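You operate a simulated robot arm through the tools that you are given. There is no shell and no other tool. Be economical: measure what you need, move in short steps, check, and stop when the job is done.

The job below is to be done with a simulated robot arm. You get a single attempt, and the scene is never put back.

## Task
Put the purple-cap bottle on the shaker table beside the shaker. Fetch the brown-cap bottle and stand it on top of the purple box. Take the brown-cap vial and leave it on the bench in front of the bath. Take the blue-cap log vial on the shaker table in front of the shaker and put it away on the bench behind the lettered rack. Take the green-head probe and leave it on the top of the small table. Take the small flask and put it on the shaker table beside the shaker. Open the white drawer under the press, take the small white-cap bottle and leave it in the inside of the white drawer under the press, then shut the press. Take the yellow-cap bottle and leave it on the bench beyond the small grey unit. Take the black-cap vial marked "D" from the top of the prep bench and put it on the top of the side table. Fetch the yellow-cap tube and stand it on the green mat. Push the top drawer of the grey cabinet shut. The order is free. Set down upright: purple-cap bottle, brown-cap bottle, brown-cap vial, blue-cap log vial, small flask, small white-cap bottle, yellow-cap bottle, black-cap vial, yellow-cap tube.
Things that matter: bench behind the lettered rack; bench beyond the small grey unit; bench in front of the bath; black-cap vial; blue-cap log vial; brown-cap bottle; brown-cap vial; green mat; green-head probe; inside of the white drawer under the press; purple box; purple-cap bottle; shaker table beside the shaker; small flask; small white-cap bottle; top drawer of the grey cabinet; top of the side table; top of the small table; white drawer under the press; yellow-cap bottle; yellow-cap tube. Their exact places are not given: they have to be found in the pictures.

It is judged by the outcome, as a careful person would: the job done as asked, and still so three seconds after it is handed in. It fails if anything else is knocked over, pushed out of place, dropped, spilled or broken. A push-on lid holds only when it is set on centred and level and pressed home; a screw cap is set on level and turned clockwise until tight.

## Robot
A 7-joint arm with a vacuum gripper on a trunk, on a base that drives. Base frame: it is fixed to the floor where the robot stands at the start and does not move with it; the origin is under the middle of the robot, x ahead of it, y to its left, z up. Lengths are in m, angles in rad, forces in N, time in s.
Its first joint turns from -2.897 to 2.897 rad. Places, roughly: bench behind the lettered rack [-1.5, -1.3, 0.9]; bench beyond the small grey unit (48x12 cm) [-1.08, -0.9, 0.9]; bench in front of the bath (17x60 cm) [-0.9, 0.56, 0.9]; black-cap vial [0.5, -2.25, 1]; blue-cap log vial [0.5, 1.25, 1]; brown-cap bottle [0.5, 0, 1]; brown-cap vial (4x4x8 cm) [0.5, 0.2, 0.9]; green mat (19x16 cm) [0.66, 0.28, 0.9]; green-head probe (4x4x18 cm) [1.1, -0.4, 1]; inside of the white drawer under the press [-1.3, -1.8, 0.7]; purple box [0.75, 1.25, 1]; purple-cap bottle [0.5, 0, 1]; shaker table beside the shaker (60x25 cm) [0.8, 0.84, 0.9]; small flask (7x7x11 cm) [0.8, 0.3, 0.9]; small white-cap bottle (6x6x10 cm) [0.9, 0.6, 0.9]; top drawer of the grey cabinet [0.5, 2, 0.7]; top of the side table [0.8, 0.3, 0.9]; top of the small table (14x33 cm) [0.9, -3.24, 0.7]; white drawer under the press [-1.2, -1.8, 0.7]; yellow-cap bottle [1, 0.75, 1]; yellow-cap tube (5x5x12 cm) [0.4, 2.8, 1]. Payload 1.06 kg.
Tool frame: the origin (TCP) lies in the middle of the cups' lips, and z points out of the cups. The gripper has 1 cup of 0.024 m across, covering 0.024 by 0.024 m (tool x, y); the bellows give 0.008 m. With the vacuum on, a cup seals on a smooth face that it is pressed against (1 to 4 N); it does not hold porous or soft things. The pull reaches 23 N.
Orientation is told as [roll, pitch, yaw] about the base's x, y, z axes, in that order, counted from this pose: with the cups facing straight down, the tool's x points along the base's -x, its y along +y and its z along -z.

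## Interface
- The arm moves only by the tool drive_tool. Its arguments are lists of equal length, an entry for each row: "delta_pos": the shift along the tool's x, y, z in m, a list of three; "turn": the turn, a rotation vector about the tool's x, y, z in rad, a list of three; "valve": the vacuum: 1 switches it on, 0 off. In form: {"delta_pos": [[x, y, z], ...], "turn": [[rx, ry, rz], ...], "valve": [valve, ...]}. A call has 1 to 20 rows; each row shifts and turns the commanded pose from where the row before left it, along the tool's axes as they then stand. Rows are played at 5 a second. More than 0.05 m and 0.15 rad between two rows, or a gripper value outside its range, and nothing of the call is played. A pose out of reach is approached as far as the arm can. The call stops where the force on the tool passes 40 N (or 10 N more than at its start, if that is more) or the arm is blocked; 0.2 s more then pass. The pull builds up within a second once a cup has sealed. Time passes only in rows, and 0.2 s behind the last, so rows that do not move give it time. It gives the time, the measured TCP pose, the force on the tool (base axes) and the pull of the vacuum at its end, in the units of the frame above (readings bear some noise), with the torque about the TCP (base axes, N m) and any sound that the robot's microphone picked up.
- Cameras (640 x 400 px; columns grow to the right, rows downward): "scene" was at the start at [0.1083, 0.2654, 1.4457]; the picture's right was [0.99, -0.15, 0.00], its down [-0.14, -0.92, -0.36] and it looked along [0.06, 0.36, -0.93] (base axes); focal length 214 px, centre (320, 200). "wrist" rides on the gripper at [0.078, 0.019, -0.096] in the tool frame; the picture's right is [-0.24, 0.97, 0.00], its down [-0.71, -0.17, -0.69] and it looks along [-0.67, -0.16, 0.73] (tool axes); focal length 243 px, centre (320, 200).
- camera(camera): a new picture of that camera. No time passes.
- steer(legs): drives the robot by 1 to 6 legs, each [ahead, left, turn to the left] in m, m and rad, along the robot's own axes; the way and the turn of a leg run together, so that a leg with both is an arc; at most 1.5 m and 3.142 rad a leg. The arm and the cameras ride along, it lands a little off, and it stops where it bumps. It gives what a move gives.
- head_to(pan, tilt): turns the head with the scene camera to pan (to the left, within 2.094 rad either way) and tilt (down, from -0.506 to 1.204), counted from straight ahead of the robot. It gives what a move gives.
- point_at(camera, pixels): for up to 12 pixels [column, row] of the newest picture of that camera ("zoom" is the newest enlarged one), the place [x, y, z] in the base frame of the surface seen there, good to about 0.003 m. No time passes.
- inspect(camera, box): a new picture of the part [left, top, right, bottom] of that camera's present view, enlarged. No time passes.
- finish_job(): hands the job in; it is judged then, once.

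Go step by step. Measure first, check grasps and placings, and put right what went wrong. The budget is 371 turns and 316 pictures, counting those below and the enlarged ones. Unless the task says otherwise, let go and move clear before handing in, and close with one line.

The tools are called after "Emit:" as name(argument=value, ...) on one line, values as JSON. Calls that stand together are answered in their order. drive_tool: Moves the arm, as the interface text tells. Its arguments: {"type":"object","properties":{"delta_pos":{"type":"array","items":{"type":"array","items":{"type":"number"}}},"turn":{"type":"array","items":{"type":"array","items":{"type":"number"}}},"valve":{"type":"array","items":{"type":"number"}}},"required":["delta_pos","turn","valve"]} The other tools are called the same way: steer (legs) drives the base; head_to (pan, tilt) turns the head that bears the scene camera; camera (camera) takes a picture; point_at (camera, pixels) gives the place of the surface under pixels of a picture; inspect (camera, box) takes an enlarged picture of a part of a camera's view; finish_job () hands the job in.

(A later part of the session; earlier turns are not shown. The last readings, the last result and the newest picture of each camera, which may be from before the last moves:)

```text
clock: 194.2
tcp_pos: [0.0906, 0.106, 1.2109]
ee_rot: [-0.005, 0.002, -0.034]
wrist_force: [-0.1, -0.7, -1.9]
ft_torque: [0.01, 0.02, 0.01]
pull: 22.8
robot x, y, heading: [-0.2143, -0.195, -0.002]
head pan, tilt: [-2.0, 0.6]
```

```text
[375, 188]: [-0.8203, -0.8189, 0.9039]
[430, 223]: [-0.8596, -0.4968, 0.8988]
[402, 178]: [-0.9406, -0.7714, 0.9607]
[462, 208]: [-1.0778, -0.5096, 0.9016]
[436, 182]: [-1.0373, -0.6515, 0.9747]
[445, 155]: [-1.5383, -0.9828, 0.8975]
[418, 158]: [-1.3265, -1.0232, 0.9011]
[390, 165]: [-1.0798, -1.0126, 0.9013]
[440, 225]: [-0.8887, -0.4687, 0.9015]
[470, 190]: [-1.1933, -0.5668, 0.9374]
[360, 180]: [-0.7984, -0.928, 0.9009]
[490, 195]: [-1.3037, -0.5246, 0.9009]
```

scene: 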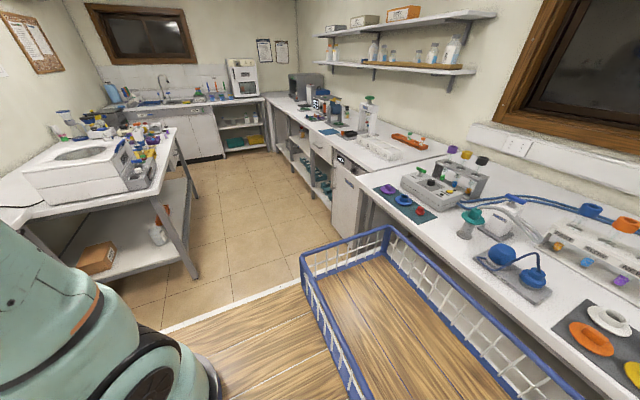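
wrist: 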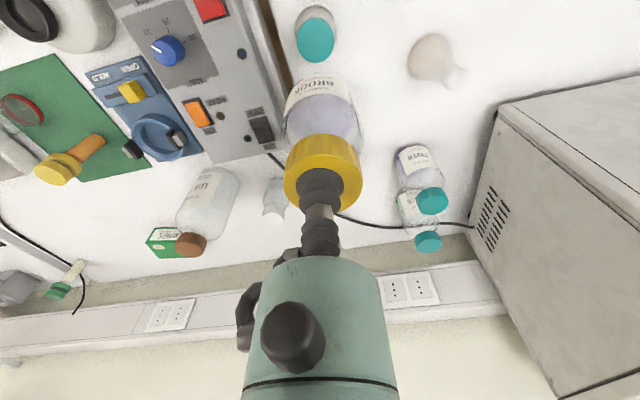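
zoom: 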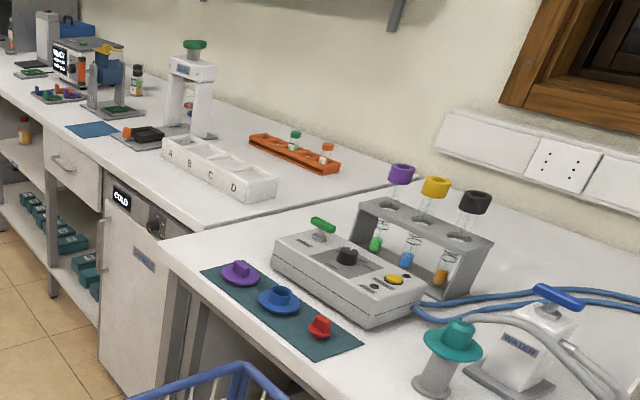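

The free strip beyond the unit is around (-1.02,-0.90). I turn the robot by 180° and move there.

Emit:
steer(legs=[[0, 0, 3.14], [0, 0.65, 0]])

Emit:
head_to(pan=-0.4, tilt=0.8)

Emit:
camera(camera="scene")

Emit:
camera(camera="wrist")

```text
clock: 205.2
tcp_pos: [-0.5232, -1.1508, 1.212]
ee_rot: [-0.005, 0.001, 3.104]
wrist_force: [-0.4, -0.7, -1.0]
ft_torque: [0.03, -0.08, 0.02]
pull: 22.9
robot x, y, heading: [-0.2204, -0.8452, 3.134]
head pan, tilt: [-2.0, 0.6]
```

```text
clock: 206.8
tcp_pos: [-0.5211, -1.152, 1.2129]
ee_rot: [-0.003, 0.001, 3.109]
wrist_force: [0.7, 0.4, -2.4]
ft_torque: [0.03, -0.03, 0.0]
pull: 23.6
robot x, y, heading: [-0.216, -0.854, 3.129]
head pan, tilt: [-0.4, 0.799]
```

```text
215 pictures are left
```

scene: 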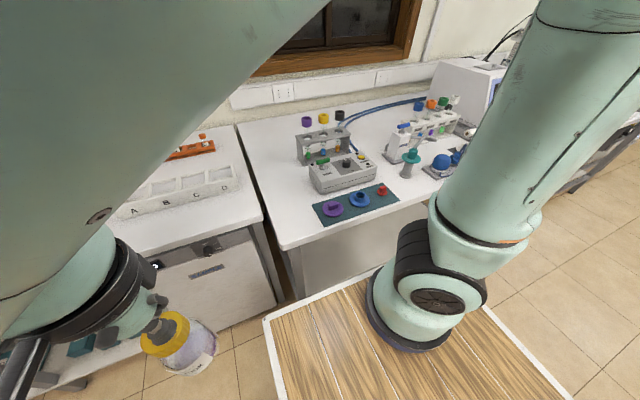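

```text
214 pictures are left
```

wrist: 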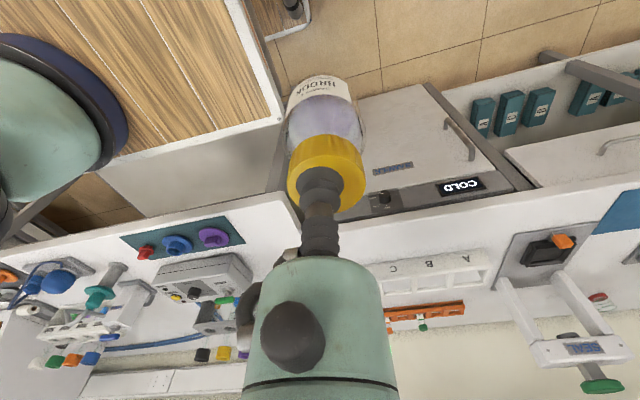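

I measure the strip between the unit (312,180) and the bench seam (255,200).

Emit:
point_at(camera="scene", pixels=[[312, 182], [300, 155], [318, 222], [280, 180], [270, 160], [258, 205], [240, 135], [285, 240], [290, 200], [330, 190], [252, 180], [310, 165]])

Emit:
inspect(camera="scene", box=[220, 100, 400, 260])

```text
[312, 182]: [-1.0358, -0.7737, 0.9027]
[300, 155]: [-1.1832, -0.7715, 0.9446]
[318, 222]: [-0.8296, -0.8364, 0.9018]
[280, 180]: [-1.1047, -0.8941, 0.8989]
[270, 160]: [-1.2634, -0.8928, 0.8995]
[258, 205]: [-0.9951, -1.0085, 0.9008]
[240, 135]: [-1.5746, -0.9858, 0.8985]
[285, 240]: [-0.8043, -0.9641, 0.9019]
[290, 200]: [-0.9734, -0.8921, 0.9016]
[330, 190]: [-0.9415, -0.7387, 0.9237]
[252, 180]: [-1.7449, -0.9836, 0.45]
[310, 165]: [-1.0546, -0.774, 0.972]
```

```text
2.50 times, centred on (310, 180) of scene
```

zoom: 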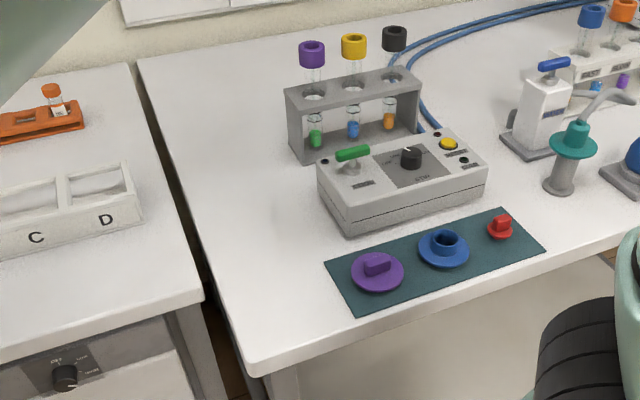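

I'll place it at (-1.05,-0.89). I swing the arm out ahead of the robot and across.

Emit:
drive_tool(delta_pos=[[-0.042, -0.006, 0], [-0.042, -0.006, 0], [-0.042, -0.006, 0], [-0.042, -0.006, 0], [-0.042, -0.006, 0], [-0.042, -0.006, 0], [-0.042, -0.006, 0], [-0.042, -0.006, 0], [-0.042, -0.006, 0], [-0.03, -0.04, 0], [-0.03, -0.04, 0], [-0.03, -0.04, 0], [-0.03, -0.04, 0], [-0.03, -0.04, 0], [0, 0, 0]], turn=[[0, 0, 0], [0, 0, 0], [0, 0, 0], [0, 0, 0], [0, 0, 0], [0, 0, 0], [0, 0, 0], [0, 0, 0], [0, 0, 0], [0, 0, 0], [0, 0, 0], [0, 0, 0], [0, 0, 0], [0, 0, 0], [0, 0, 0]], valve=[1, 1, 1, 1, 1, 1, 1, 1, 1, 1, 1, 1, 1, 1, 1])

Emit:
camera(camera="wrist")

```text
clock: 210.0
tcp_pos: [-1.0415, -0.8747, 1.2128]
ee_rot: [-0.006, 0.001, 3.103]
wrist_force: [0.6, -0.4, -2.3]
ft_torque: [0.03, -0.06, 0.0]
pull: 23.1
robot x, y, heading: [-0.2191, -0.8532, 3.13]
head pan, tilt: [-0.4, 0.799]
```

```text
212 pictures are left
```

wrist: 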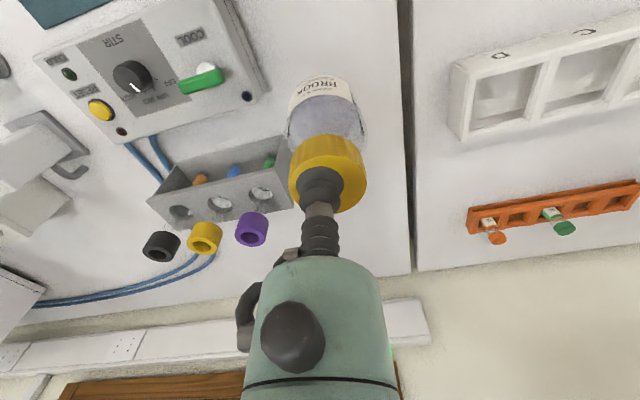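

Well placed between unit and seam. I shift 17 mm toward the seam and lower.

Emit:
drive_tool(delta_pos=[[-0.004, 0.017, 0], [0, 0, 0.05], [0, 0, 0.05], [0, 0, 0.05], [0, 0, 0.04], [0, 0, 0.015], [0, 0, 0]], turn=[[0, 0, 0], [0, 0, 0], [0, 0, 0], [0, 0, 0], [0, 0, 0], [0, 0, 0], [0, 0, 0]], valve=[1, 1, 1, 1, 1, 1, 1])

Emit:
drive_tool(delta_pos=[[0, 0, 0.004], [0, 0, 0.002], [0, 0, 0.002], [0, 0, 0]], turn=[[0, 0, 0], [0, 0, 0], [0, 0, 0], [0, 0, 0]], valve=[1, 1, 1, 1])

```text
clock: 211.6
tcp_pos: [-1.0448, -0.8925, 1.0057]
ee_rot: [-0.004, 0.001, 3.102]
wrist_force: [0.0, 0.1, -1.9]
ft_torque: [0.03, -0.02, 0.0]
pull: 22.8
robot x, y, heading: [-0.2187, -0.8468, 3.131]
head pan, tilt: [-0.4, 0.799]
```

```text
clock: 212.6
tcp_pos: [-1.0454, -0.8919, 0.9997]
ee_rot: [-0.003, 0.001, 3.103]
wrist_force: [2.1, 2.4, 14.5]
ft_torque: [0.03, -0.02, 0.02]
pull: 22.4
robot x, y, heading: [-0.219, -0.8481, 3.134]
head pan, tilt: [-0.4, 0.799]
```

Emit:
drive_tool(delta_pos=[[0, 0, -0.002], [0, 0, 0], [0, 0, 0], [0, 0, 0], [0, 0, -0.005], [0, 0, -0.03], [0, 0, -0.05], [0, 0, -0.05], [0, 0, -0.05]], turn=[[0, 0, 0], [0, 0, 0], [0, 0, 0], [0, 0, 0], [0, 0, 0], [0, 0, 0], [0, 0, 0], [0, 0, 0], [0, 0, 0]], valve=[1, 0, 0, 0, 0, 0, 0, 0, 0])

Emit:
camera(camera="wrist")

Emit:
head_to(pan=0.9, tilt=0.7)

Emit:
camera(camera="scene")

```text
clock: 214.6
tcp_pos: [-1.0473, -0.8941, 1.1868]
ee_rot: [-0.006, 0.002, 3.103]
wrist_force: [-0.8, 0.1, 0.4]
ft_torque: [0.02, 0.01, -0.01]
pull: 0.0
robot x, y, heading: [-0.2171, -0.8484, 3.131]
head pan, tilt: [-0.4, 0.799]
```

```text
211 pictures are left
```

wrist: 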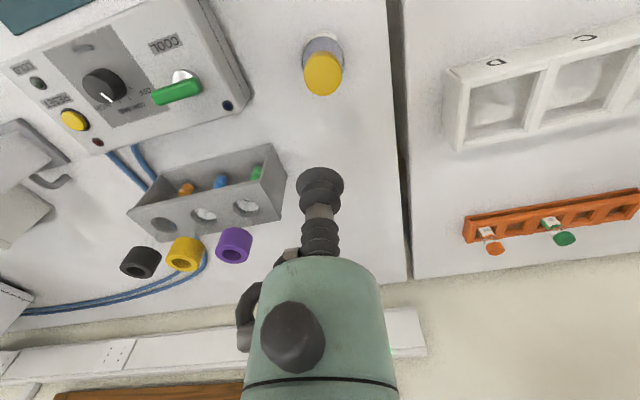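

```text
clock: 216.1
tcp_pos: [-1.0455, -0.8934, 1.1858]
ee_rot: [-0.006, 0.001, 3.104]
wrist_force: [-0.8, -0.4, -0.1]
ft_torque: [0.02, 0.01, 0.02]
pull: 0.1
robot x, y, heading: [-0.2146, -0.8436, 3.134]
head pan, tilt: [0.901, 0.7]
```

```text
210 pictures are left
```

scene: 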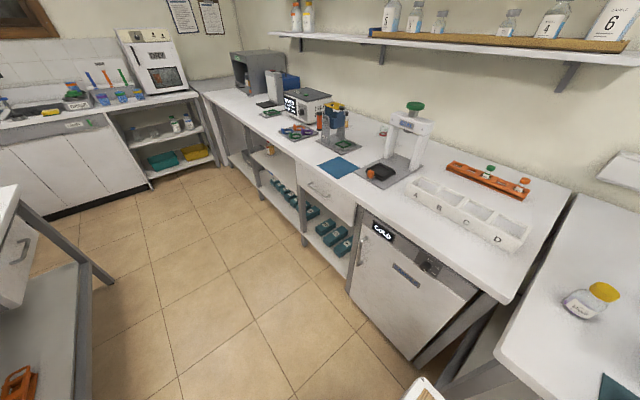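

The yellow-cap bottle stands beyond the unit. I now inspect the press, drawer and lettered rack.

Emit:
inspect(camera="scene", box=[240, 80, 400, 240])

Emit:
inspect(camera="scene", box=[360, 90, 560, 260])

Emit:
point_at(camera="scene", pixels=[[320, 188], [300, 165], [353, 215], [406, 190], [525, 240], [417, 182], [528, 228], [450, 170], [530, 193], [480, 190], [470, 205], [550, 215]])

```text
2.50 times, centred on (320, 160) of scene
```

zoom: 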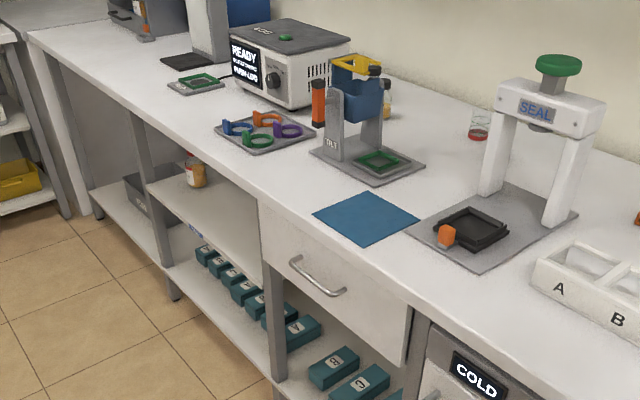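

```text
2.35 times, centred on (460, 175) of scene
```

zoom: 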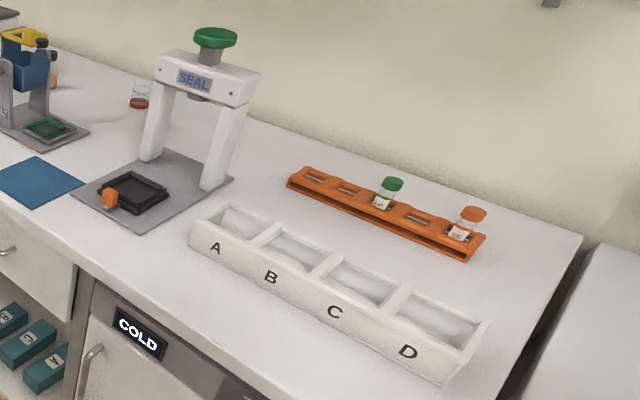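

```text
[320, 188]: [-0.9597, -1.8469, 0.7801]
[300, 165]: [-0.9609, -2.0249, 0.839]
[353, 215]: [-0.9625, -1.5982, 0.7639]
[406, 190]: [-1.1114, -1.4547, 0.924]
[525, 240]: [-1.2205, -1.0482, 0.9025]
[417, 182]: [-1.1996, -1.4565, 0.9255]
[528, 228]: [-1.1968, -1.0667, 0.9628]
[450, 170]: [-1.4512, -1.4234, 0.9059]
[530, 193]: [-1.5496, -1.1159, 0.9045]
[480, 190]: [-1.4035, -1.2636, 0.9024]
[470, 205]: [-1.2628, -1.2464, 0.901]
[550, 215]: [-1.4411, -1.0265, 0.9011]
```

The drawer's front is x=-0.961, y -2.02…-1.60, handle near (-0.96,-1.83,0.78). I retract the arm and drive to face it.

Emit:
drive_tool(delta_pos=[[0.05, 0, 0], [0.05, 0, 0], [0.05, 0, 0], [0.05, 0, 0], [0.05, 0, 0], [0.05, 0, 0], [0, 0, 0]], turn=[[0, 0, 0], [0, 0, 0], [0, 0, 0], [0, 0, 0], [0, 0, 0], [0, 0, 0], [0, 0, 0]], valve=[0, 0, 0, 0, 0, 0, 0])

Emit:
steer(legs=[[0, 0.92, 0]])

Emit:
head_to(pan=0.6, tilt=0.8)

Emit:
camera(camera="scene")

Emit:
camera(camera="wrist")

```text
clock: 217.7
tcp_pos: [-0.7458, -0.9044, 1.1846]
ee_rot: [-0.006, 0.001, 3.104]
wrist_force: [-0.1, -0.3, 0.4]
ft_torque: [0.02, 0.0, 0.0]
pull: 0.1
robot x, y, heading: [-0.2187, -0.8478, 3.132]
head pan, tilt: [0.901, 0.7]
```

```text
clock: 222.6
tcp_pos: [-0.7555, -1.8306, 1.1856]
ee_rot: [-0.007, 0.002, 3.102]
wrist_force: [-0.4, 0.1, 1.5]
ft_torque: [-0.02, 0.02, 0.02]
pull: 0.0
robot x, y, heading: [-0.2212, -1.7745, 3.129]
head pan, tilt: [0.901, 0.7]
```

```text
clock: 223.3
tcp_pos: [-0.7561, -1.8308, 1.1861]
ee_rot: [-0.006, 0.003, 3.102]
wrist_force: [0.7, 0.3, -0.1]
ft_torque: [0.0, 0.02, -0.03]
pull: 0.1
robot x, y, heading: [-0.2275, -1.776, 3.129]
head pan, tilt: [0.6, 0.799]
```

```text
207 pictures are left
```

scene: 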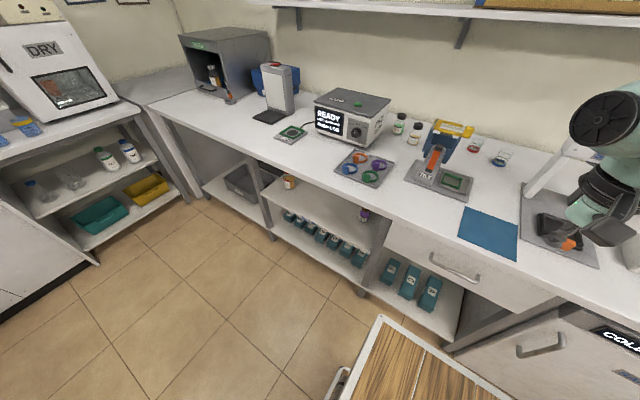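

```text
206 pictures are left
```

wrist: 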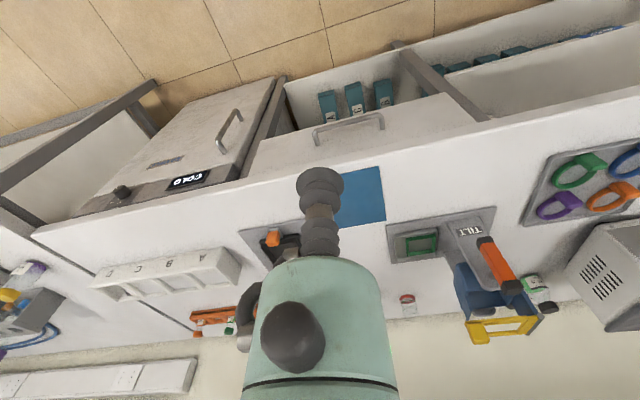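

Emit:
point_at(camera="wrist", pixels=[[350, 122], [315, 132], [380, 118], [290, 143], [350, 140], [400, 125], [400, 105], [250, 172], [480, 120], [350, 152], [262, 145], [470, 98]])

Emit:
inspect(camera="wrist", box=[220, 60, 500, 220])

```text
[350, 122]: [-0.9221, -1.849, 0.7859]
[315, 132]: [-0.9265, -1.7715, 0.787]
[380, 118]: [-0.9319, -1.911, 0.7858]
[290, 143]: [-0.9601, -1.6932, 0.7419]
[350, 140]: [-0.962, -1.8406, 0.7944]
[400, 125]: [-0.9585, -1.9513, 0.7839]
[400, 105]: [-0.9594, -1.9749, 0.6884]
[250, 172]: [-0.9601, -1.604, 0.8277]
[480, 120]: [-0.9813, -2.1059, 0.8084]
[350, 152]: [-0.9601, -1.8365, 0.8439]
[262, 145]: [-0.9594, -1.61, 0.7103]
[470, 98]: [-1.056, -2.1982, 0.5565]
```

```text
2.29 times, centred on (360, 140) of wrist
```

zoom: 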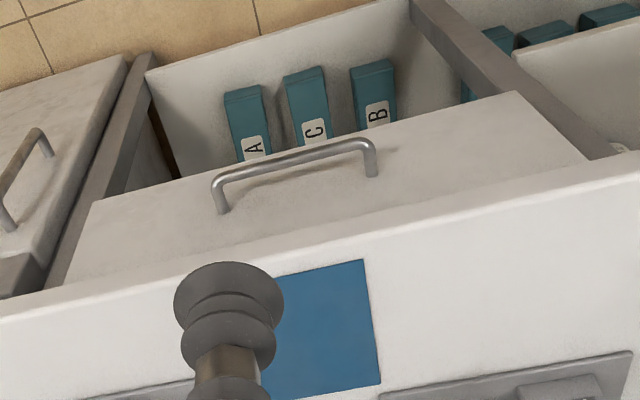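

Handle spans y -1.76…-1.92 at z 0.786, sticking out 4 cm. I plan to suck on the face just below it and pull by backing the base; first I check the room behind.

Emit:
head_to(pan=2.09, tilt=0.6)

Emit:
camera(camera="scene")

Emit:
head_to(pan=-2.09, tilt=0.6)

Emit:
camera(camera="scene")

```text
clock: 224.9
tcp_pos: [-0.7548, -1.83, 1.185]
ee_rot: [-0.005, 0.002, 3.101]
wrist_force: [-0.1, -0.1, -0.4]
ft_torque: [0.0, 0.01, -0.03]
pull: 0.1
robot x, y, heading: [-0.2236, -1.7746, 3.137]
head pan, tilt: [2.089, 0.6]
```

```text
204 pictures are left
```

scene: 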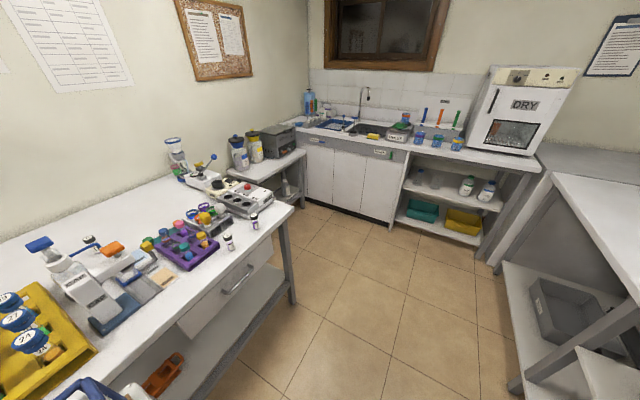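

```text
clock: 228.3
tcp_pos: [-0.756, -1.8311, 1.1857]
ee_rot: [-0.006, 0.004, 3.104]
wrist_force: [-0.2, -0.4, 0.6]
ft_torque: [-0.01, -0.04, -0.01]
pull: 0.1
robot x, y, heading: [-0.2262, -1.77, 3.131]
head pan, tilt: [-2.089, 0.6]
```

```text
203 pictures are left
```

scene: 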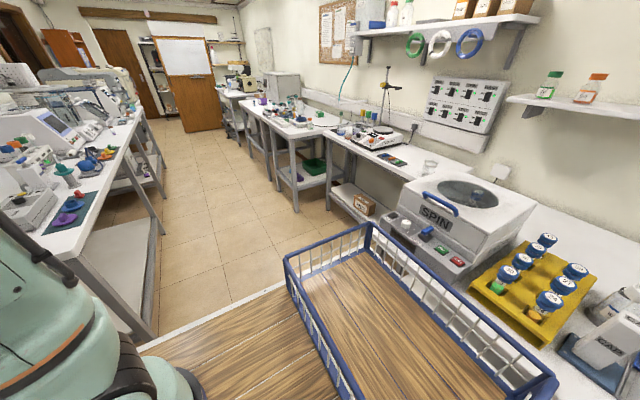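

Emit:
point_at(camera="scene", pixels=[[430, 278], [495, 335], [520, 360], [480, 330], [325, 150], [420, 205], [340, 170], [540, 280], [450, 240], [300, 210]])

Emit:
head_to(pan=2.09, tilt=0.6)

Emit:
camera(camera="scene")

Emit:
point_at(camera="scene", pixels=[[229, 237], [254, 217], [200, 290], [290, 212], [255, 255], [120, 370], [215, 200], [250, 162], [280, 155], [278, 190], [265, 250], [300, 290]])

Emit:
inspect(camera="scene", box=[130, 120, 330, 290])

```text
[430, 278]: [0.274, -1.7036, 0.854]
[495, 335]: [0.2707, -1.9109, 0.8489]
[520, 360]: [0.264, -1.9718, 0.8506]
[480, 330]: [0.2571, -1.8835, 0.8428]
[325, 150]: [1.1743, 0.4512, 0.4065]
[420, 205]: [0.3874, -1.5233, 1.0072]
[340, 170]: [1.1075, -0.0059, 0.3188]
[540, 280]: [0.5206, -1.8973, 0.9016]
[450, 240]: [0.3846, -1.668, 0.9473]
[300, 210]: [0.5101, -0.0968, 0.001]
```

```text
clock: 231.7
tcp_pos: [-0.7545, -1.8298, 1.186]
ee_rot: [-0.004, 0.001, 3.101]
wrist_force: [-0.3, -0.2, 0.9]
ft_torque: [0.01, -0.03, 0.04]
pull: 0.0
robot x, y, heading: [-0.2272, -1.7717, 3.129]
head pan, tilt: [2.089, 0.6]
```

```text
202 pictures are left
```

scene: 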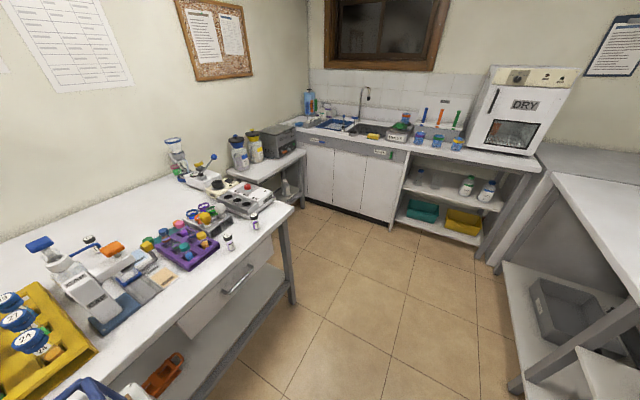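

```text
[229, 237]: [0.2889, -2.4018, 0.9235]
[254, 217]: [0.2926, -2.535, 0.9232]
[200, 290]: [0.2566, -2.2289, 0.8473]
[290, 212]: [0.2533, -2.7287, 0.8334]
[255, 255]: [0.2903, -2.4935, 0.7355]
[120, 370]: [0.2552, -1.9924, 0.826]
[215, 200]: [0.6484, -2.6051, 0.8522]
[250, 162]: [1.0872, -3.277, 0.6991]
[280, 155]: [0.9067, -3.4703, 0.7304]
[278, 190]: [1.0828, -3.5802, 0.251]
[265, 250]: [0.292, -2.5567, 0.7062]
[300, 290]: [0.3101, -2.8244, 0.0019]
```

```text
2.35 times, centred on (230, 205) of scene
```

zoom: 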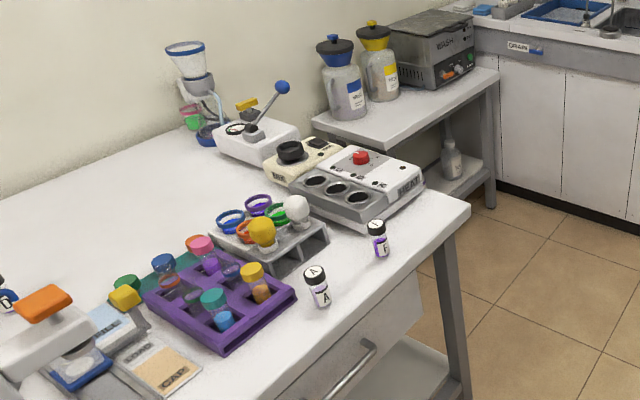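

The prep bench edge is at x≈0.25, so there is little room to back off facing the drawer. I turn to face -y, so the drawer is on the robot's right and pulling is a sideways drive.

Emit:
steer(legs=[[0.09, 0, 0], [0, -0.2, 0], [0, 0, 1.575]])

Emit:
head_to(pan=-1.2, tilt=0.8)

Emit:
camera(camera="scene")

Emit:
camera(camera="wrist")

```text
clock: 237.9
tcp_pos: [-0.2548, -2.1006, 1.185]
ee_rot: [-0.005, 0.003, -1.602]
wrist_force: [0.4, 0.0, 0.5]
ft_torque: [-0.04, 0.02, -0.03]
pull: 0.1
robot x, y, heading: [-0.3106, -1.5745, -1.572]
head pan, tilt: [2.089, 0.6]
```

```text
clock: 240.7
tcp_pos: [-0.2541, -2.0996, 1.1851]
ee_rot: [-0.005, 0.003, -1.601]
wrist_force: [-0.2, 0.3, -0.8]
ft_torque: [-0.03, -0.03, 0.0]
pull: 0.0
robot x, y, heading: [-0.3183, -1.5678, -1.567]
head pan, tilt: [-1.201, 0.799]
```

```text
200 pictures are left
```

scene: 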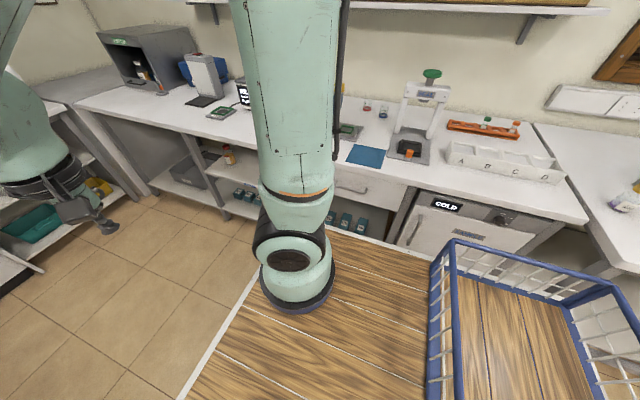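

```text
199 pictures are left
```

wrist: 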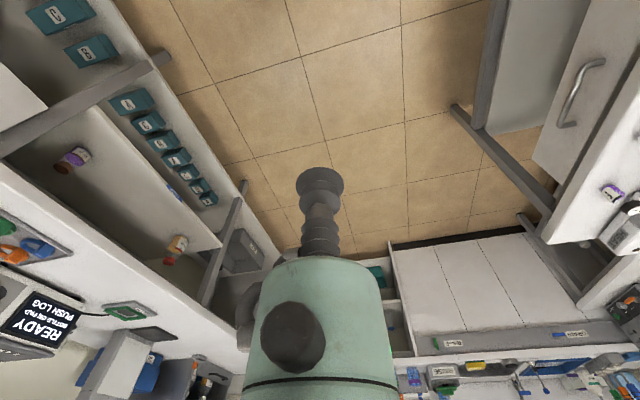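

The arm must swing right by 90°. I extend to 0.45 m radius, then sweep an arc with matching tool yaw.

Emit:
drive_tool(delta_pos=[[-0.036, -0.0212, 0], [-0.036, -0.0212, 0], [-0.036, -0.0212, 0], [-0.036, -0.0212, 0], [-0.036, -0.0212, 0], [0.002, -0.044, 0], [0.002, -0.044, 0], [0.002, -0.044, 0], [0.002, -0.044, 0], [0.002, -0.044, 0], [0.002, -0.044, 0], [0.002, -0.044, 0], [0.002, -0.044, 0], [0.002, -0.044, 0], [0.002, -0.044, 0], [0.002, -0.044, 0], [0.002, -0.044, 0], [0.002, -0.044, 0], [0.002, -0.044, 0], [0.002, -0.044, 0]], turn=[[0, 0, 0], [0, 0, 0], [0, 0, 0], [0, 0, 0], [0, 0, 0], [0, 0, 0.1], [0, 0, 0.1], [0, 0, 0.1], [0, 0, 0.1], [0, 0, 0.1], [0, 0, 0.1], [0, 0, 0.1], [0, 0, 0.1], [0, 0, 0.1], [0, 0, 0.1], [0, 0, 0.1], [0, 0, 0.1], [0, 0, 0.1], [0, 0, 0.1], [0, 0, 0.1]], valve=[0, 0, 0, 0, 0, 0, 0, 0, 0, 0, 0, 0, 0, 0, 0, 0, 0, 0, 0, 0])

Emit:
camera(camera="wrist")

```text
clock: 244.9
tcp_pos: [-0.7935, -1.8571, 1.1879]
ee_rot: [-0.001, -0.003, -3.101]
wrist_force: [0.3, -0.7, 0.4]
ft_torque: [0.03, 0.03, 0.0]
pull: 0.0
robot x, y, heading: [-0.3139, -1.5698, -1.567]
head pan, tilt: [-1.201, 0.799]
```

```text
198 pictures are left
```

wrist: 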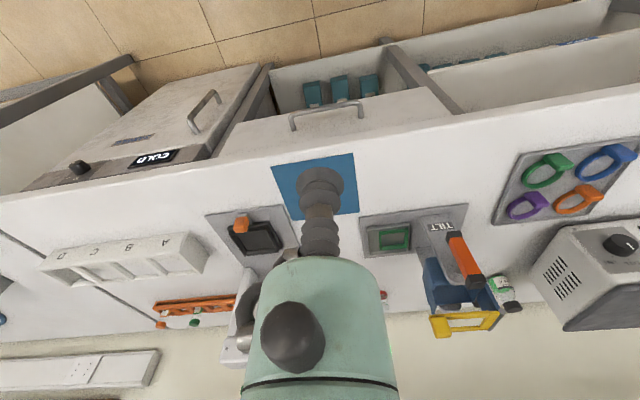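

I move to just above the bench edge in front of the drawer and tilt the tool to point at -x.

Emit:
drive_tool(delta_pos=[[-0.0175, -0.003, 0.043], [-0.0175, -0.003, 0.043], [-0.0175, -0.003, 0.043], [-0.0175, -0.003, 0.043], [-0.0175, -0.003, 0.043], [-0.0175, -0.003, 0.043], [0, 0, 0]], turn=[[0, 0, 0.04], [0, 0, 0], [0, 0, 0], [0, 0, 0], [0, 0, 0], [0, 0, 0], [0, 0, 0]], valve=[0, 0, 0, 0, 0, 0, 0])

Emit:
drive_tool(delta_pos=[[0, 0, 0], [0, 0, 0], [0, 0, 0], [0, 0, 0], [0, 0, 0], [0, 0, 0], [0, 0, 0], [0, 0, 0], [0, 0, 0], [0, 0, 0], [0, 0, 0], [0, 0, 0]], turn=[[0, -0.14, 0], [0, -0.14, 0], [0, -0.14, 0], [0, -0.14, 0], [0, -0.14, 0], [0, -0.14, 0], [0, -0.14, 0], [0, -0.14, 0], [0, -0.14, 0], [0, -0.14, 0], [0, -0.14, 0], [0, -0.0308, 0]], valve=[0, 0, 0, 0, 0, 0, 0, 0, 0, 0, 0, 0])

Emit:
camera(camera="wrist")

```text
clock: 246.5
tcp_pos: [-0.9, -1.8382, 0.9298]
ee_rot: [-0.003, -0.006, -3.14]
wrist_force: [0.5, -0.6, -0.1]
ft_torque: [0.0, -0.03, -0.05]
pull: 0.1
robot x, y, heading: [-0.3148, -1.5728, -1.567]
head pan, tilt: [-1.201, 0.799]
```

```text
clock: 249.1
tcp_pos: [-0.9006, -1.8388, 0.9325]
ee_rot: [-2.83, -1.567, -0.308]
wrist_force: [-1.2, 0.6, -0.4]
ft_torque: [-0.03, 0.0, 0.02]
pull: 0.2
robot x, y, heading: [-0.3189, -1.568, -1.574]
head pan, tilt: [-1.201, 0.799]
```

```text
197 pictures are left
```

wrist: 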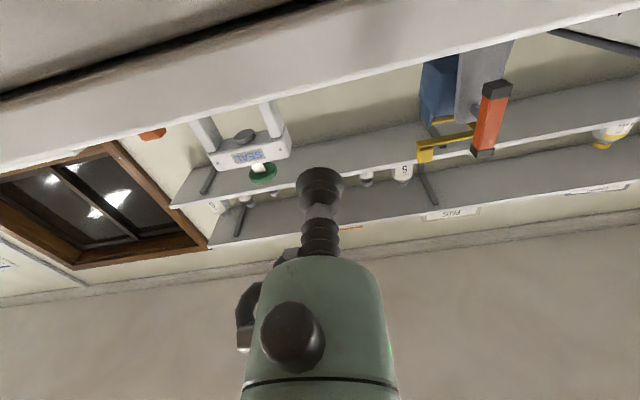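

The tool points at -x. I lower to z 0.823 (above the handle) and approach the face with the vacuum on.

Emit:
drive_tool(delta_pos=[[0.04, 0, 0], [0.04, 0, 0], [0.029, 0, 0], [0, 0, 0.03], [0, 0, 0.015], [0, 0, 0]], turn=[[0, 0, 0], [0, 0, 0], [0, 0, 0], [0, 0, 0], [0, 0, 0], [0, 0, 0]], valve=[0, 0, 0, 0, 0, 0])

Emit:
camera(camera="wrist")

```text
clock: 250.5
tcp_pos: [-0.9459, -1.8387, 0.8219]
ee_rot: [-2.711, -1.566, -0.429]
wrist_force: [0.8, 0.9, 0.2]
ft_torque: [0.0, 0.02, -0.01]
pull: 0.1
robot x, y, heading: [-0.3205, -1.573, -1.565]
head pan, tilt: [-1.201, 0.799]
```

```text
196 pictures are left
```

wrist: 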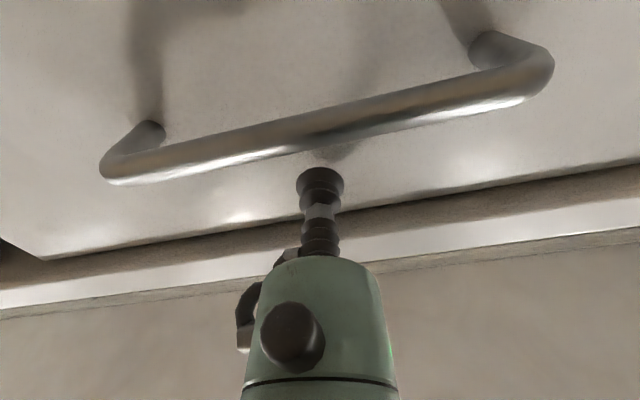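

The cup is centred over the face just above the handle. I press on with vacuum.

Emit:
drive_tool(delta_pos=[[0, 0, 0.01], [0, 0, 0.004], [0, 0, 0.003], [0, 0, 0], [0, 0, 0], [0, 0, 0], [0, 0, 0]], turn=[[0, 0, 0], [0, 0, 0], [0, 0, 0], [0, 0, 0], [0, 0, 0], [0, 0, 0], [0, 0, 0]], valve=[1, 1, 1, 1, 1, 1, 1])

```text
clock: 252.1
tcp_pos: [-0.9633, -1.8388, 0.8218]
ee_rot: [-2.704, -1.567, -0.436]
wrist_force: [6.2, 4.4, 7.0]
ft_torque: [0.23, -0.07, 0.0]
pull: 22.9
robot x, y, heading: [-0.3175, -1.5715, -1.574]
head pan, tilt: [-1.201, 0.799]
```

Sealed (22.9 N). I pull by driving the base to its left, first a little.

Emit:
steer(legs=[[0, 0.05, 0]])

Emit:
camera(camera="wrist")

```text
clock: 253.0
tcp_pos: [-0.9126, -1.8373, 0.8231]
ee_rot: [-2.781, -1.566, -0.361]
wrist_force: [-0.9, 0.1, 2.0]
ft_torque: [-0.21, -0.06, 0.03]
pull: 23.5
robot x, y, heading: [-0.2641, -1.5696, -1.574]
head pan, tilt: [-1.201, 0.799]
```

```text
195 pictures are left
```

wrist: 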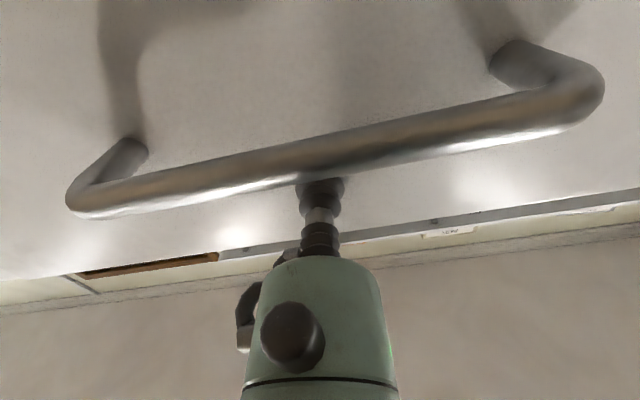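

The drawer follows with the pull still holding. I pull 0.17 m more.

Emit:
steer(legs=[[0, 0.17, 0]])

Emit:
camera(camera="scene")

```text
clock: 254.5
tcp_pos: [-0.7412, -1.839, 0.8232]
ee_rot: [-2.825, -1.567, -0.319]
wrist_force: [0.6, -1.8, 2.8]
ft_torque: [-0.14, -0.09, 0.04]
pull: 22.3
robot x, y, heading: [-0.0941, -1.5689, -1.572]
head pan, tilt: [-1.201, 0.799]
```

```text
194 pictures are left
```

scene: 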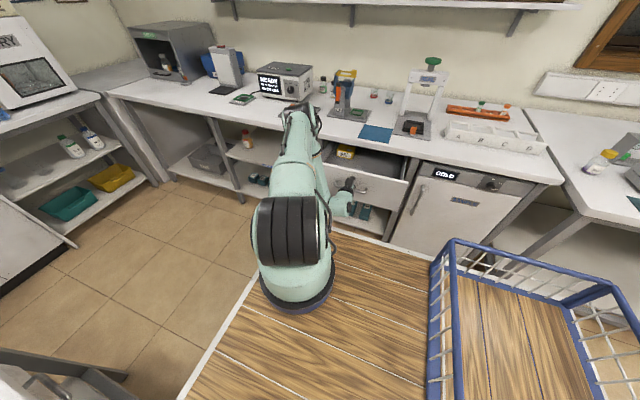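

The drawer is open 0.22 m. I release, back off 3 cm, raise and tilt back.

Emit:
drive_tool(delta_pos=[[0, 0, 0], [0, 0, 0], [0, 0, 0], [0, 0, -0.02], [0, 0, -0.02], [-0.05, 0, 0], [-0.05, 0, 0], [-0.05, 0, 0], [-0.05, 0, 0], [-0.05, 0, 0], [-0.05, 0, 0]], turn=[[0, 0, 0], [0, 0, 0], [0, 0, 0], [0, 0, 0], [0, 0, 0], [0, 0, 0], [0, 0, 0], [0, 0, 0], [0, 0, 0], [0, 0, 0], [0, 0, 0]], valve=[0, 0, 0, 0, 0, 0, 0, 0, 0, 0, 0])

Emit:
drive_tool(delta_pos=[[0, 0, 0], [0, 0, 0], [0, 0, 0], [0, 0, 0], [0, 0, 0], [0, 0, 0], [0, 0, 0], [0, 0, 0], [0, 0, 0], [0, 0, 0], [0, 0, 0], [0, 0, 0]], turn=[[0, 0.14, 0], [0, 0.14, 0], [0, 0.14, 0], [0, 0.14, 0], [0, 0.14, 0], [0, 0.14, 0], [0, 0.14, 0], [0, 0.14, 0], [0, 0.14, 0], [0, 0.14, 0], [0, 0.14, 0], [0, 0.03, 0]], valve=[0, 0, 0, 0, 0, 0, 0, 0, 0, 0, 0, 0])

Emit:
camera(camera="wrist")

Emit:
camera(camera="scene")

```text
clock: 256.9
tcp_pos: [-0.7005, -1.8408, 1.1219]
ee_rot: [-2.502, -1.569, -0.641]
wrist_force: [-1.0, -0.5, 0.0]
ft_torque: [0.03, 0.02, -0.01]
pull: 0.0
robot x, y, heading: [-0.0913, -1.572, -1.568]
head pan, tilt: [-1.201, 0.799]
```

```text
clock: 259.5
tcp_pos: [-0.7011, -1.8394, 1.1236]
ee_rot: [-0.002, -0.004, -3.138]
wrist_force: [-0.7, 0.5, 0.1]
ft_torque: [0.03, 0.01, -0.01]
pull: 0.1
robot x, y, heading: [-0.094, -1.574, -1.572]
head pan, tilt: [-1.201, 0.799]
```

```text
193 pictures are left
```

wrist: 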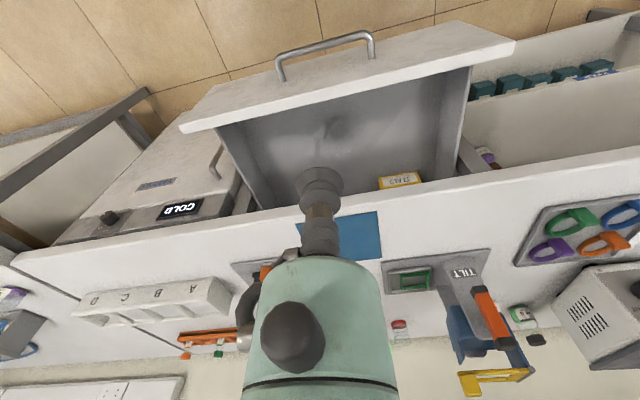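

```text
192 pictures are left
```

scene: 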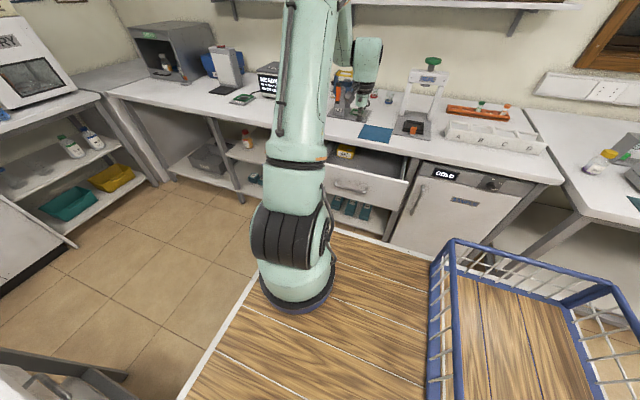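

I measure the drawer's inside.

Emit:
point_at(camera="wrist", pixels=[[300, 130], [380, 120], [270, 160], [400, 150], [370, 175], [400, 180], [330, 98], [300, 110], [250, 120], [450, 90], [260, 195], [350, 80]])

Emit:
inspect(camera="wrist", box=[170, 20, 530, 245])

```text
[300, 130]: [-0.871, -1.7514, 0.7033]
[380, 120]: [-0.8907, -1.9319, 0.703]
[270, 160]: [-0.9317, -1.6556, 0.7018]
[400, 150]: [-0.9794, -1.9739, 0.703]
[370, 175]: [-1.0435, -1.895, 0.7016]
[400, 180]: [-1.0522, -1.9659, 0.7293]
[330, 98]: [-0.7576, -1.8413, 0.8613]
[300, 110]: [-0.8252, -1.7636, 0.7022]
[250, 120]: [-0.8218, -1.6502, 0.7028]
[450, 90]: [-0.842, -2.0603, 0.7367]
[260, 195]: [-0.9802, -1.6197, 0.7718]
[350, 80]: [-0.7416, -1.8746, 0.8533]
```

```text
1.78 times, centred on (350, 132) of wrist
```

zoom: 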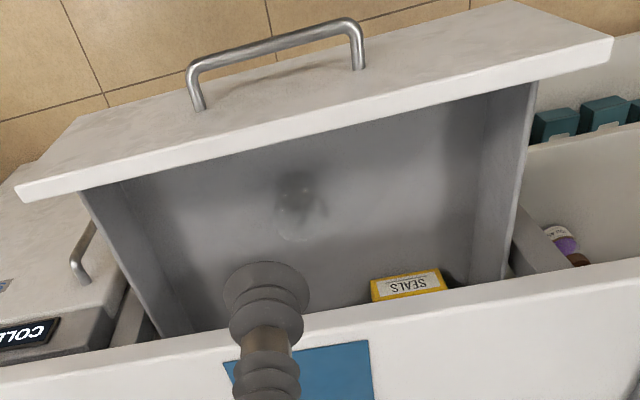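

Drawer floor z 0.703, inner front x≈-0.76; a bottle will fit near (-0.84,-1.80). While here I look for the black-cap vial "D" on the prep bench (my left).

Emit:
drive_tool(delta_pos=[[0.03, 0, -0.03], [0.03, 0, -0.03], [0.03, 0, -0.03]], turn=[[0, 0, 0], [0, 0, 0], [0, 0, 0]], valve=[0, 0, 0])

Emit:
head_to(pan=0.7, tilt=0.7)

Emit:
camera(camera="scene")

Emit:
head_to(pan=1.5, tilt=0.8)

Emit:
camera(camera="scene")

```text
clock: 260.3
tcp_pos: [-0.6111, -1.839, 1.2119]
ee_rot: [-0.002, -0.004, -3.14]
wrist_force: [0.0, -0.7, -0.6]
ft_torque: [-0.01, -0.06, 0.01]
pull: 0.1
robot x, y, heading: [-0.0965, -1.5693, -1.565]
head pan, tilt: [-1.201, 0.799]
```

```text
clock: 262.1
tcp_pos: [-0.6112, -1.8389, 1.2127]
ee_rot: [-0.003, -0.005, -3.139]
wrist_force: [0.7, 0.8, 0.1]
ft_torque: [0.0, 0.02, 0.01]
pull: 0.0
robot x, y, heading: [-0.0922, -1.5696, -1.573]
head pan, tilt: [0.7, 0.7]
```

```text
190 pictures are left
```

scene: 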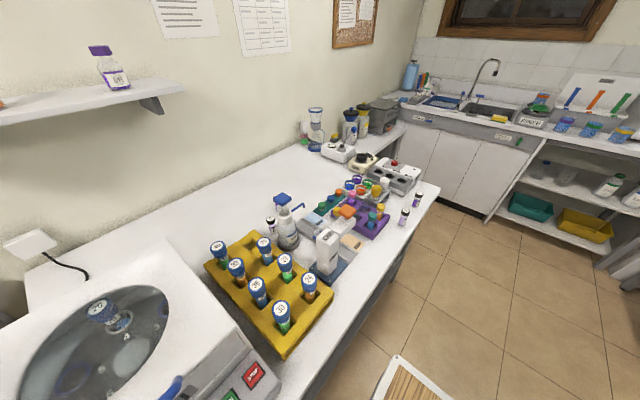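

```text
clock: 263.3
tcp_pos: [-0.6104, -1.8393, 1.2112]
ee_rot: [-0.001, -0.005, -3.139]
wrist_force: [-1.4, -1.2, -1.2]
ft_torque: [-0.01, -0.01, 0.02]
pull: 0.1
robot x, y, heading: [-0.0935, -1.571, -1.573]
head pan, tilt: [1.499, 0.799]
```

```text
189 pictures are left
```

scene: 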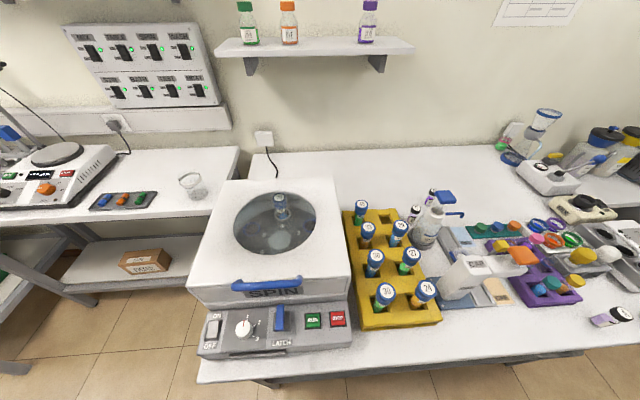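

Emit:
inspect(camera="scene", box=[380, 170, 520, 270])

Emit:
point_at(camera="scene", pixels=[[413, 212], [431, 192], [440, 198], [420, 245], [360, 205], [478, 262], [410, 245], [450, 235]])

Emit:
inspect(camera="scene", box=[540, 260, 640, 340])

```text
4.00 times, centred on (450, 220) of scene
```

zoom: 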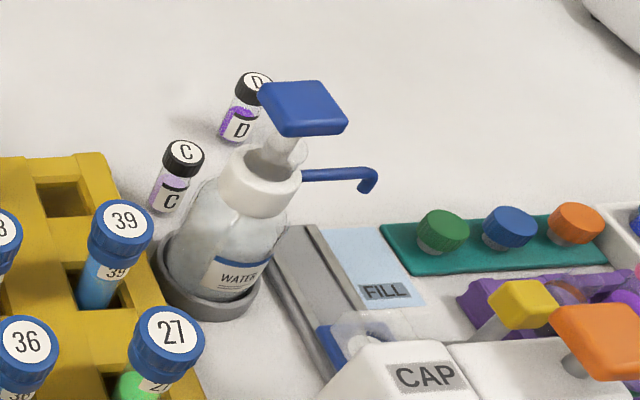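

```text
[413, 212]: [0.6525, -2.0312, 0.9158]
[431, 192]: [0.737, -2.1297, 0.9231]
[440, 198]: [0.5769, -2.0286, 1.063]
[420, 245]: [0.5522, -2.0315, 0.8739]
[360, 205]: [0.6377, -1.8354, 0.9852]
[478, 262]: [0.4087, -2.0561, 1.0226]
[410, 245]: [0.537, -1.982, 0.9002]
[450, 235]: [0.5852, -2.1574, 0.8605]
```

```text
5.00 times, centred on (590, 300) of scene
```

zoom: 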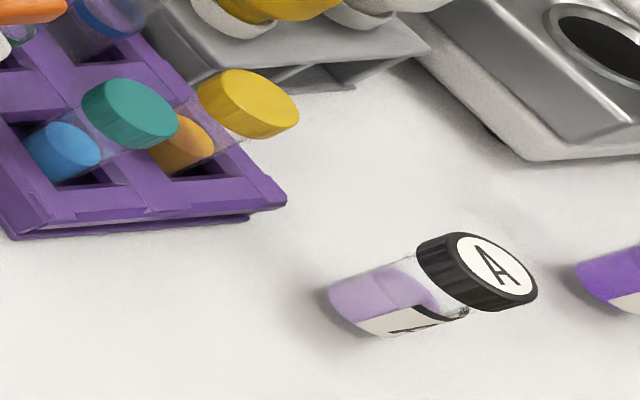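

Vial "D" stands near (0.73,-2.13) behind the water bottle. I drive back, turn to face +x, and come up to the prep bench.

Emit:
steer(legs=[[-0.75, 0, 0], [0, -0.1, 0], [0, 0, 1.571], [0, -1.2, 0]])

Emit:
head_to(pan=0.3, tilt=0.8)

Emit:
camera(camera="scene")

```text
clock: 277.7
tcp_pos: [0.1021, -2.5263, 1.2126]
ee_rot: [-0.002, -0.006, -1.555]
wrist_force: [-0.6, -0.3, 0.2]
ft_torque: [-0.04, 0.02, 0.0]
pull: 0.0
robot x, y, heading: [-0.1752, -2.0122, 0.018]
head pan, tilt: [1.499, 0.799]
```

```text
clock: 279.1
tcp_pos: [0.1021, -2.5261, 1.2116]
ee_rot: [0.0, -0.005, -1.555]
wrist_force: [0.4, 0.2, 1.1]
ft_torque: [0.03, 0.02, -0.01]
pull: 0.0
robot x, y, heading: [-0.1684, -2.0095, 0.011]
head pan, tilt: [0.3, 0.799]
```

```text
186 pictures are left
```

scene: 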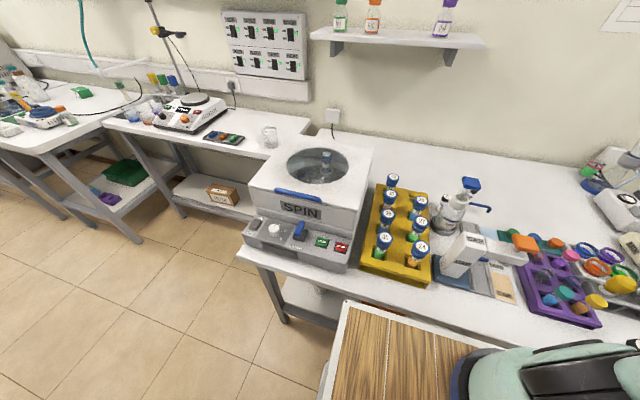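

Vial D is hidden from here. I swing the arm forward over the bench at z 1.21 to view from the wrist.

Emit:
drive_tool(delta_pos=[[0.002, 0.0455, 0], [0.002, 0.0455, 0], [0.002, 0.0455, 0], [0.002, 0.0455, 0], [0.002, 0.0455, 0], [0.002, 0.0455, 0], [0.002, 0.0455, 0], [0.002, 0.0455, 0], [0.002, 0.0455, 0], [0.002, 0.0455, 0], [0.002, 0.0455, 0], [0.002, 0.0455, 0], [0.002, 0.0455, 0], [0.002, 0.0455, 0], [0.002, 0.0455, 0], [0, 0, 0]], turn=[[0, 0, -0.1], [0, 0, -0.1], [0, 0, -0.1], [0, 0, -0.1], [0, 0, -0.1], [0, 0, -0.1], [0, 0, -0.1], [0, 0, -0.1], [0, 0, -0.1], [0, 0, -0.1], [0, 0, -0.1], [0, 0, -0.1], [0, 0, -0.1], [0, 0, -0.1], [0, 0, -0.1], [0, 0, -0.055]], valve=[0, 0, 0, 0, 0, 0, 0, 0, 0, 0, 0, 0, 0, 0, 0, 0])

Emit:
camera(camera="wrist")

```text
clock: 282.5
tcp_pos: [0.5521, -2.0976, 1.2086]
ee_rot: [-0.005, 0.003, -0.001]
wrist_force: [0.2, 0.7, 0.2]
ft_torque: [-0.01, 0.0, -0.02]
pull: 0.2
robot x, y, heading: [-0.1705, -2.0115, 0.014]
head pan, tilt: [0.3, 0.799]
```

```text
185 pictures are left
```

wrist: 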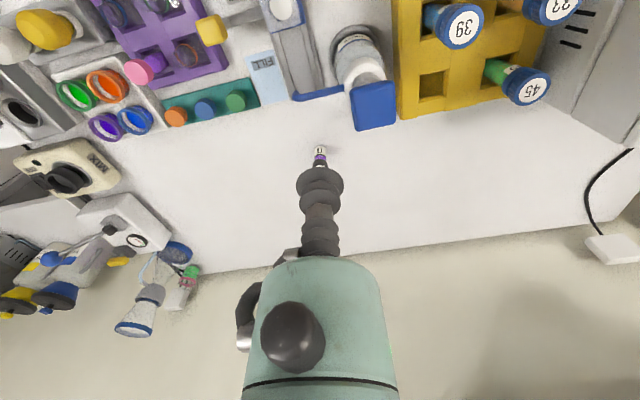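

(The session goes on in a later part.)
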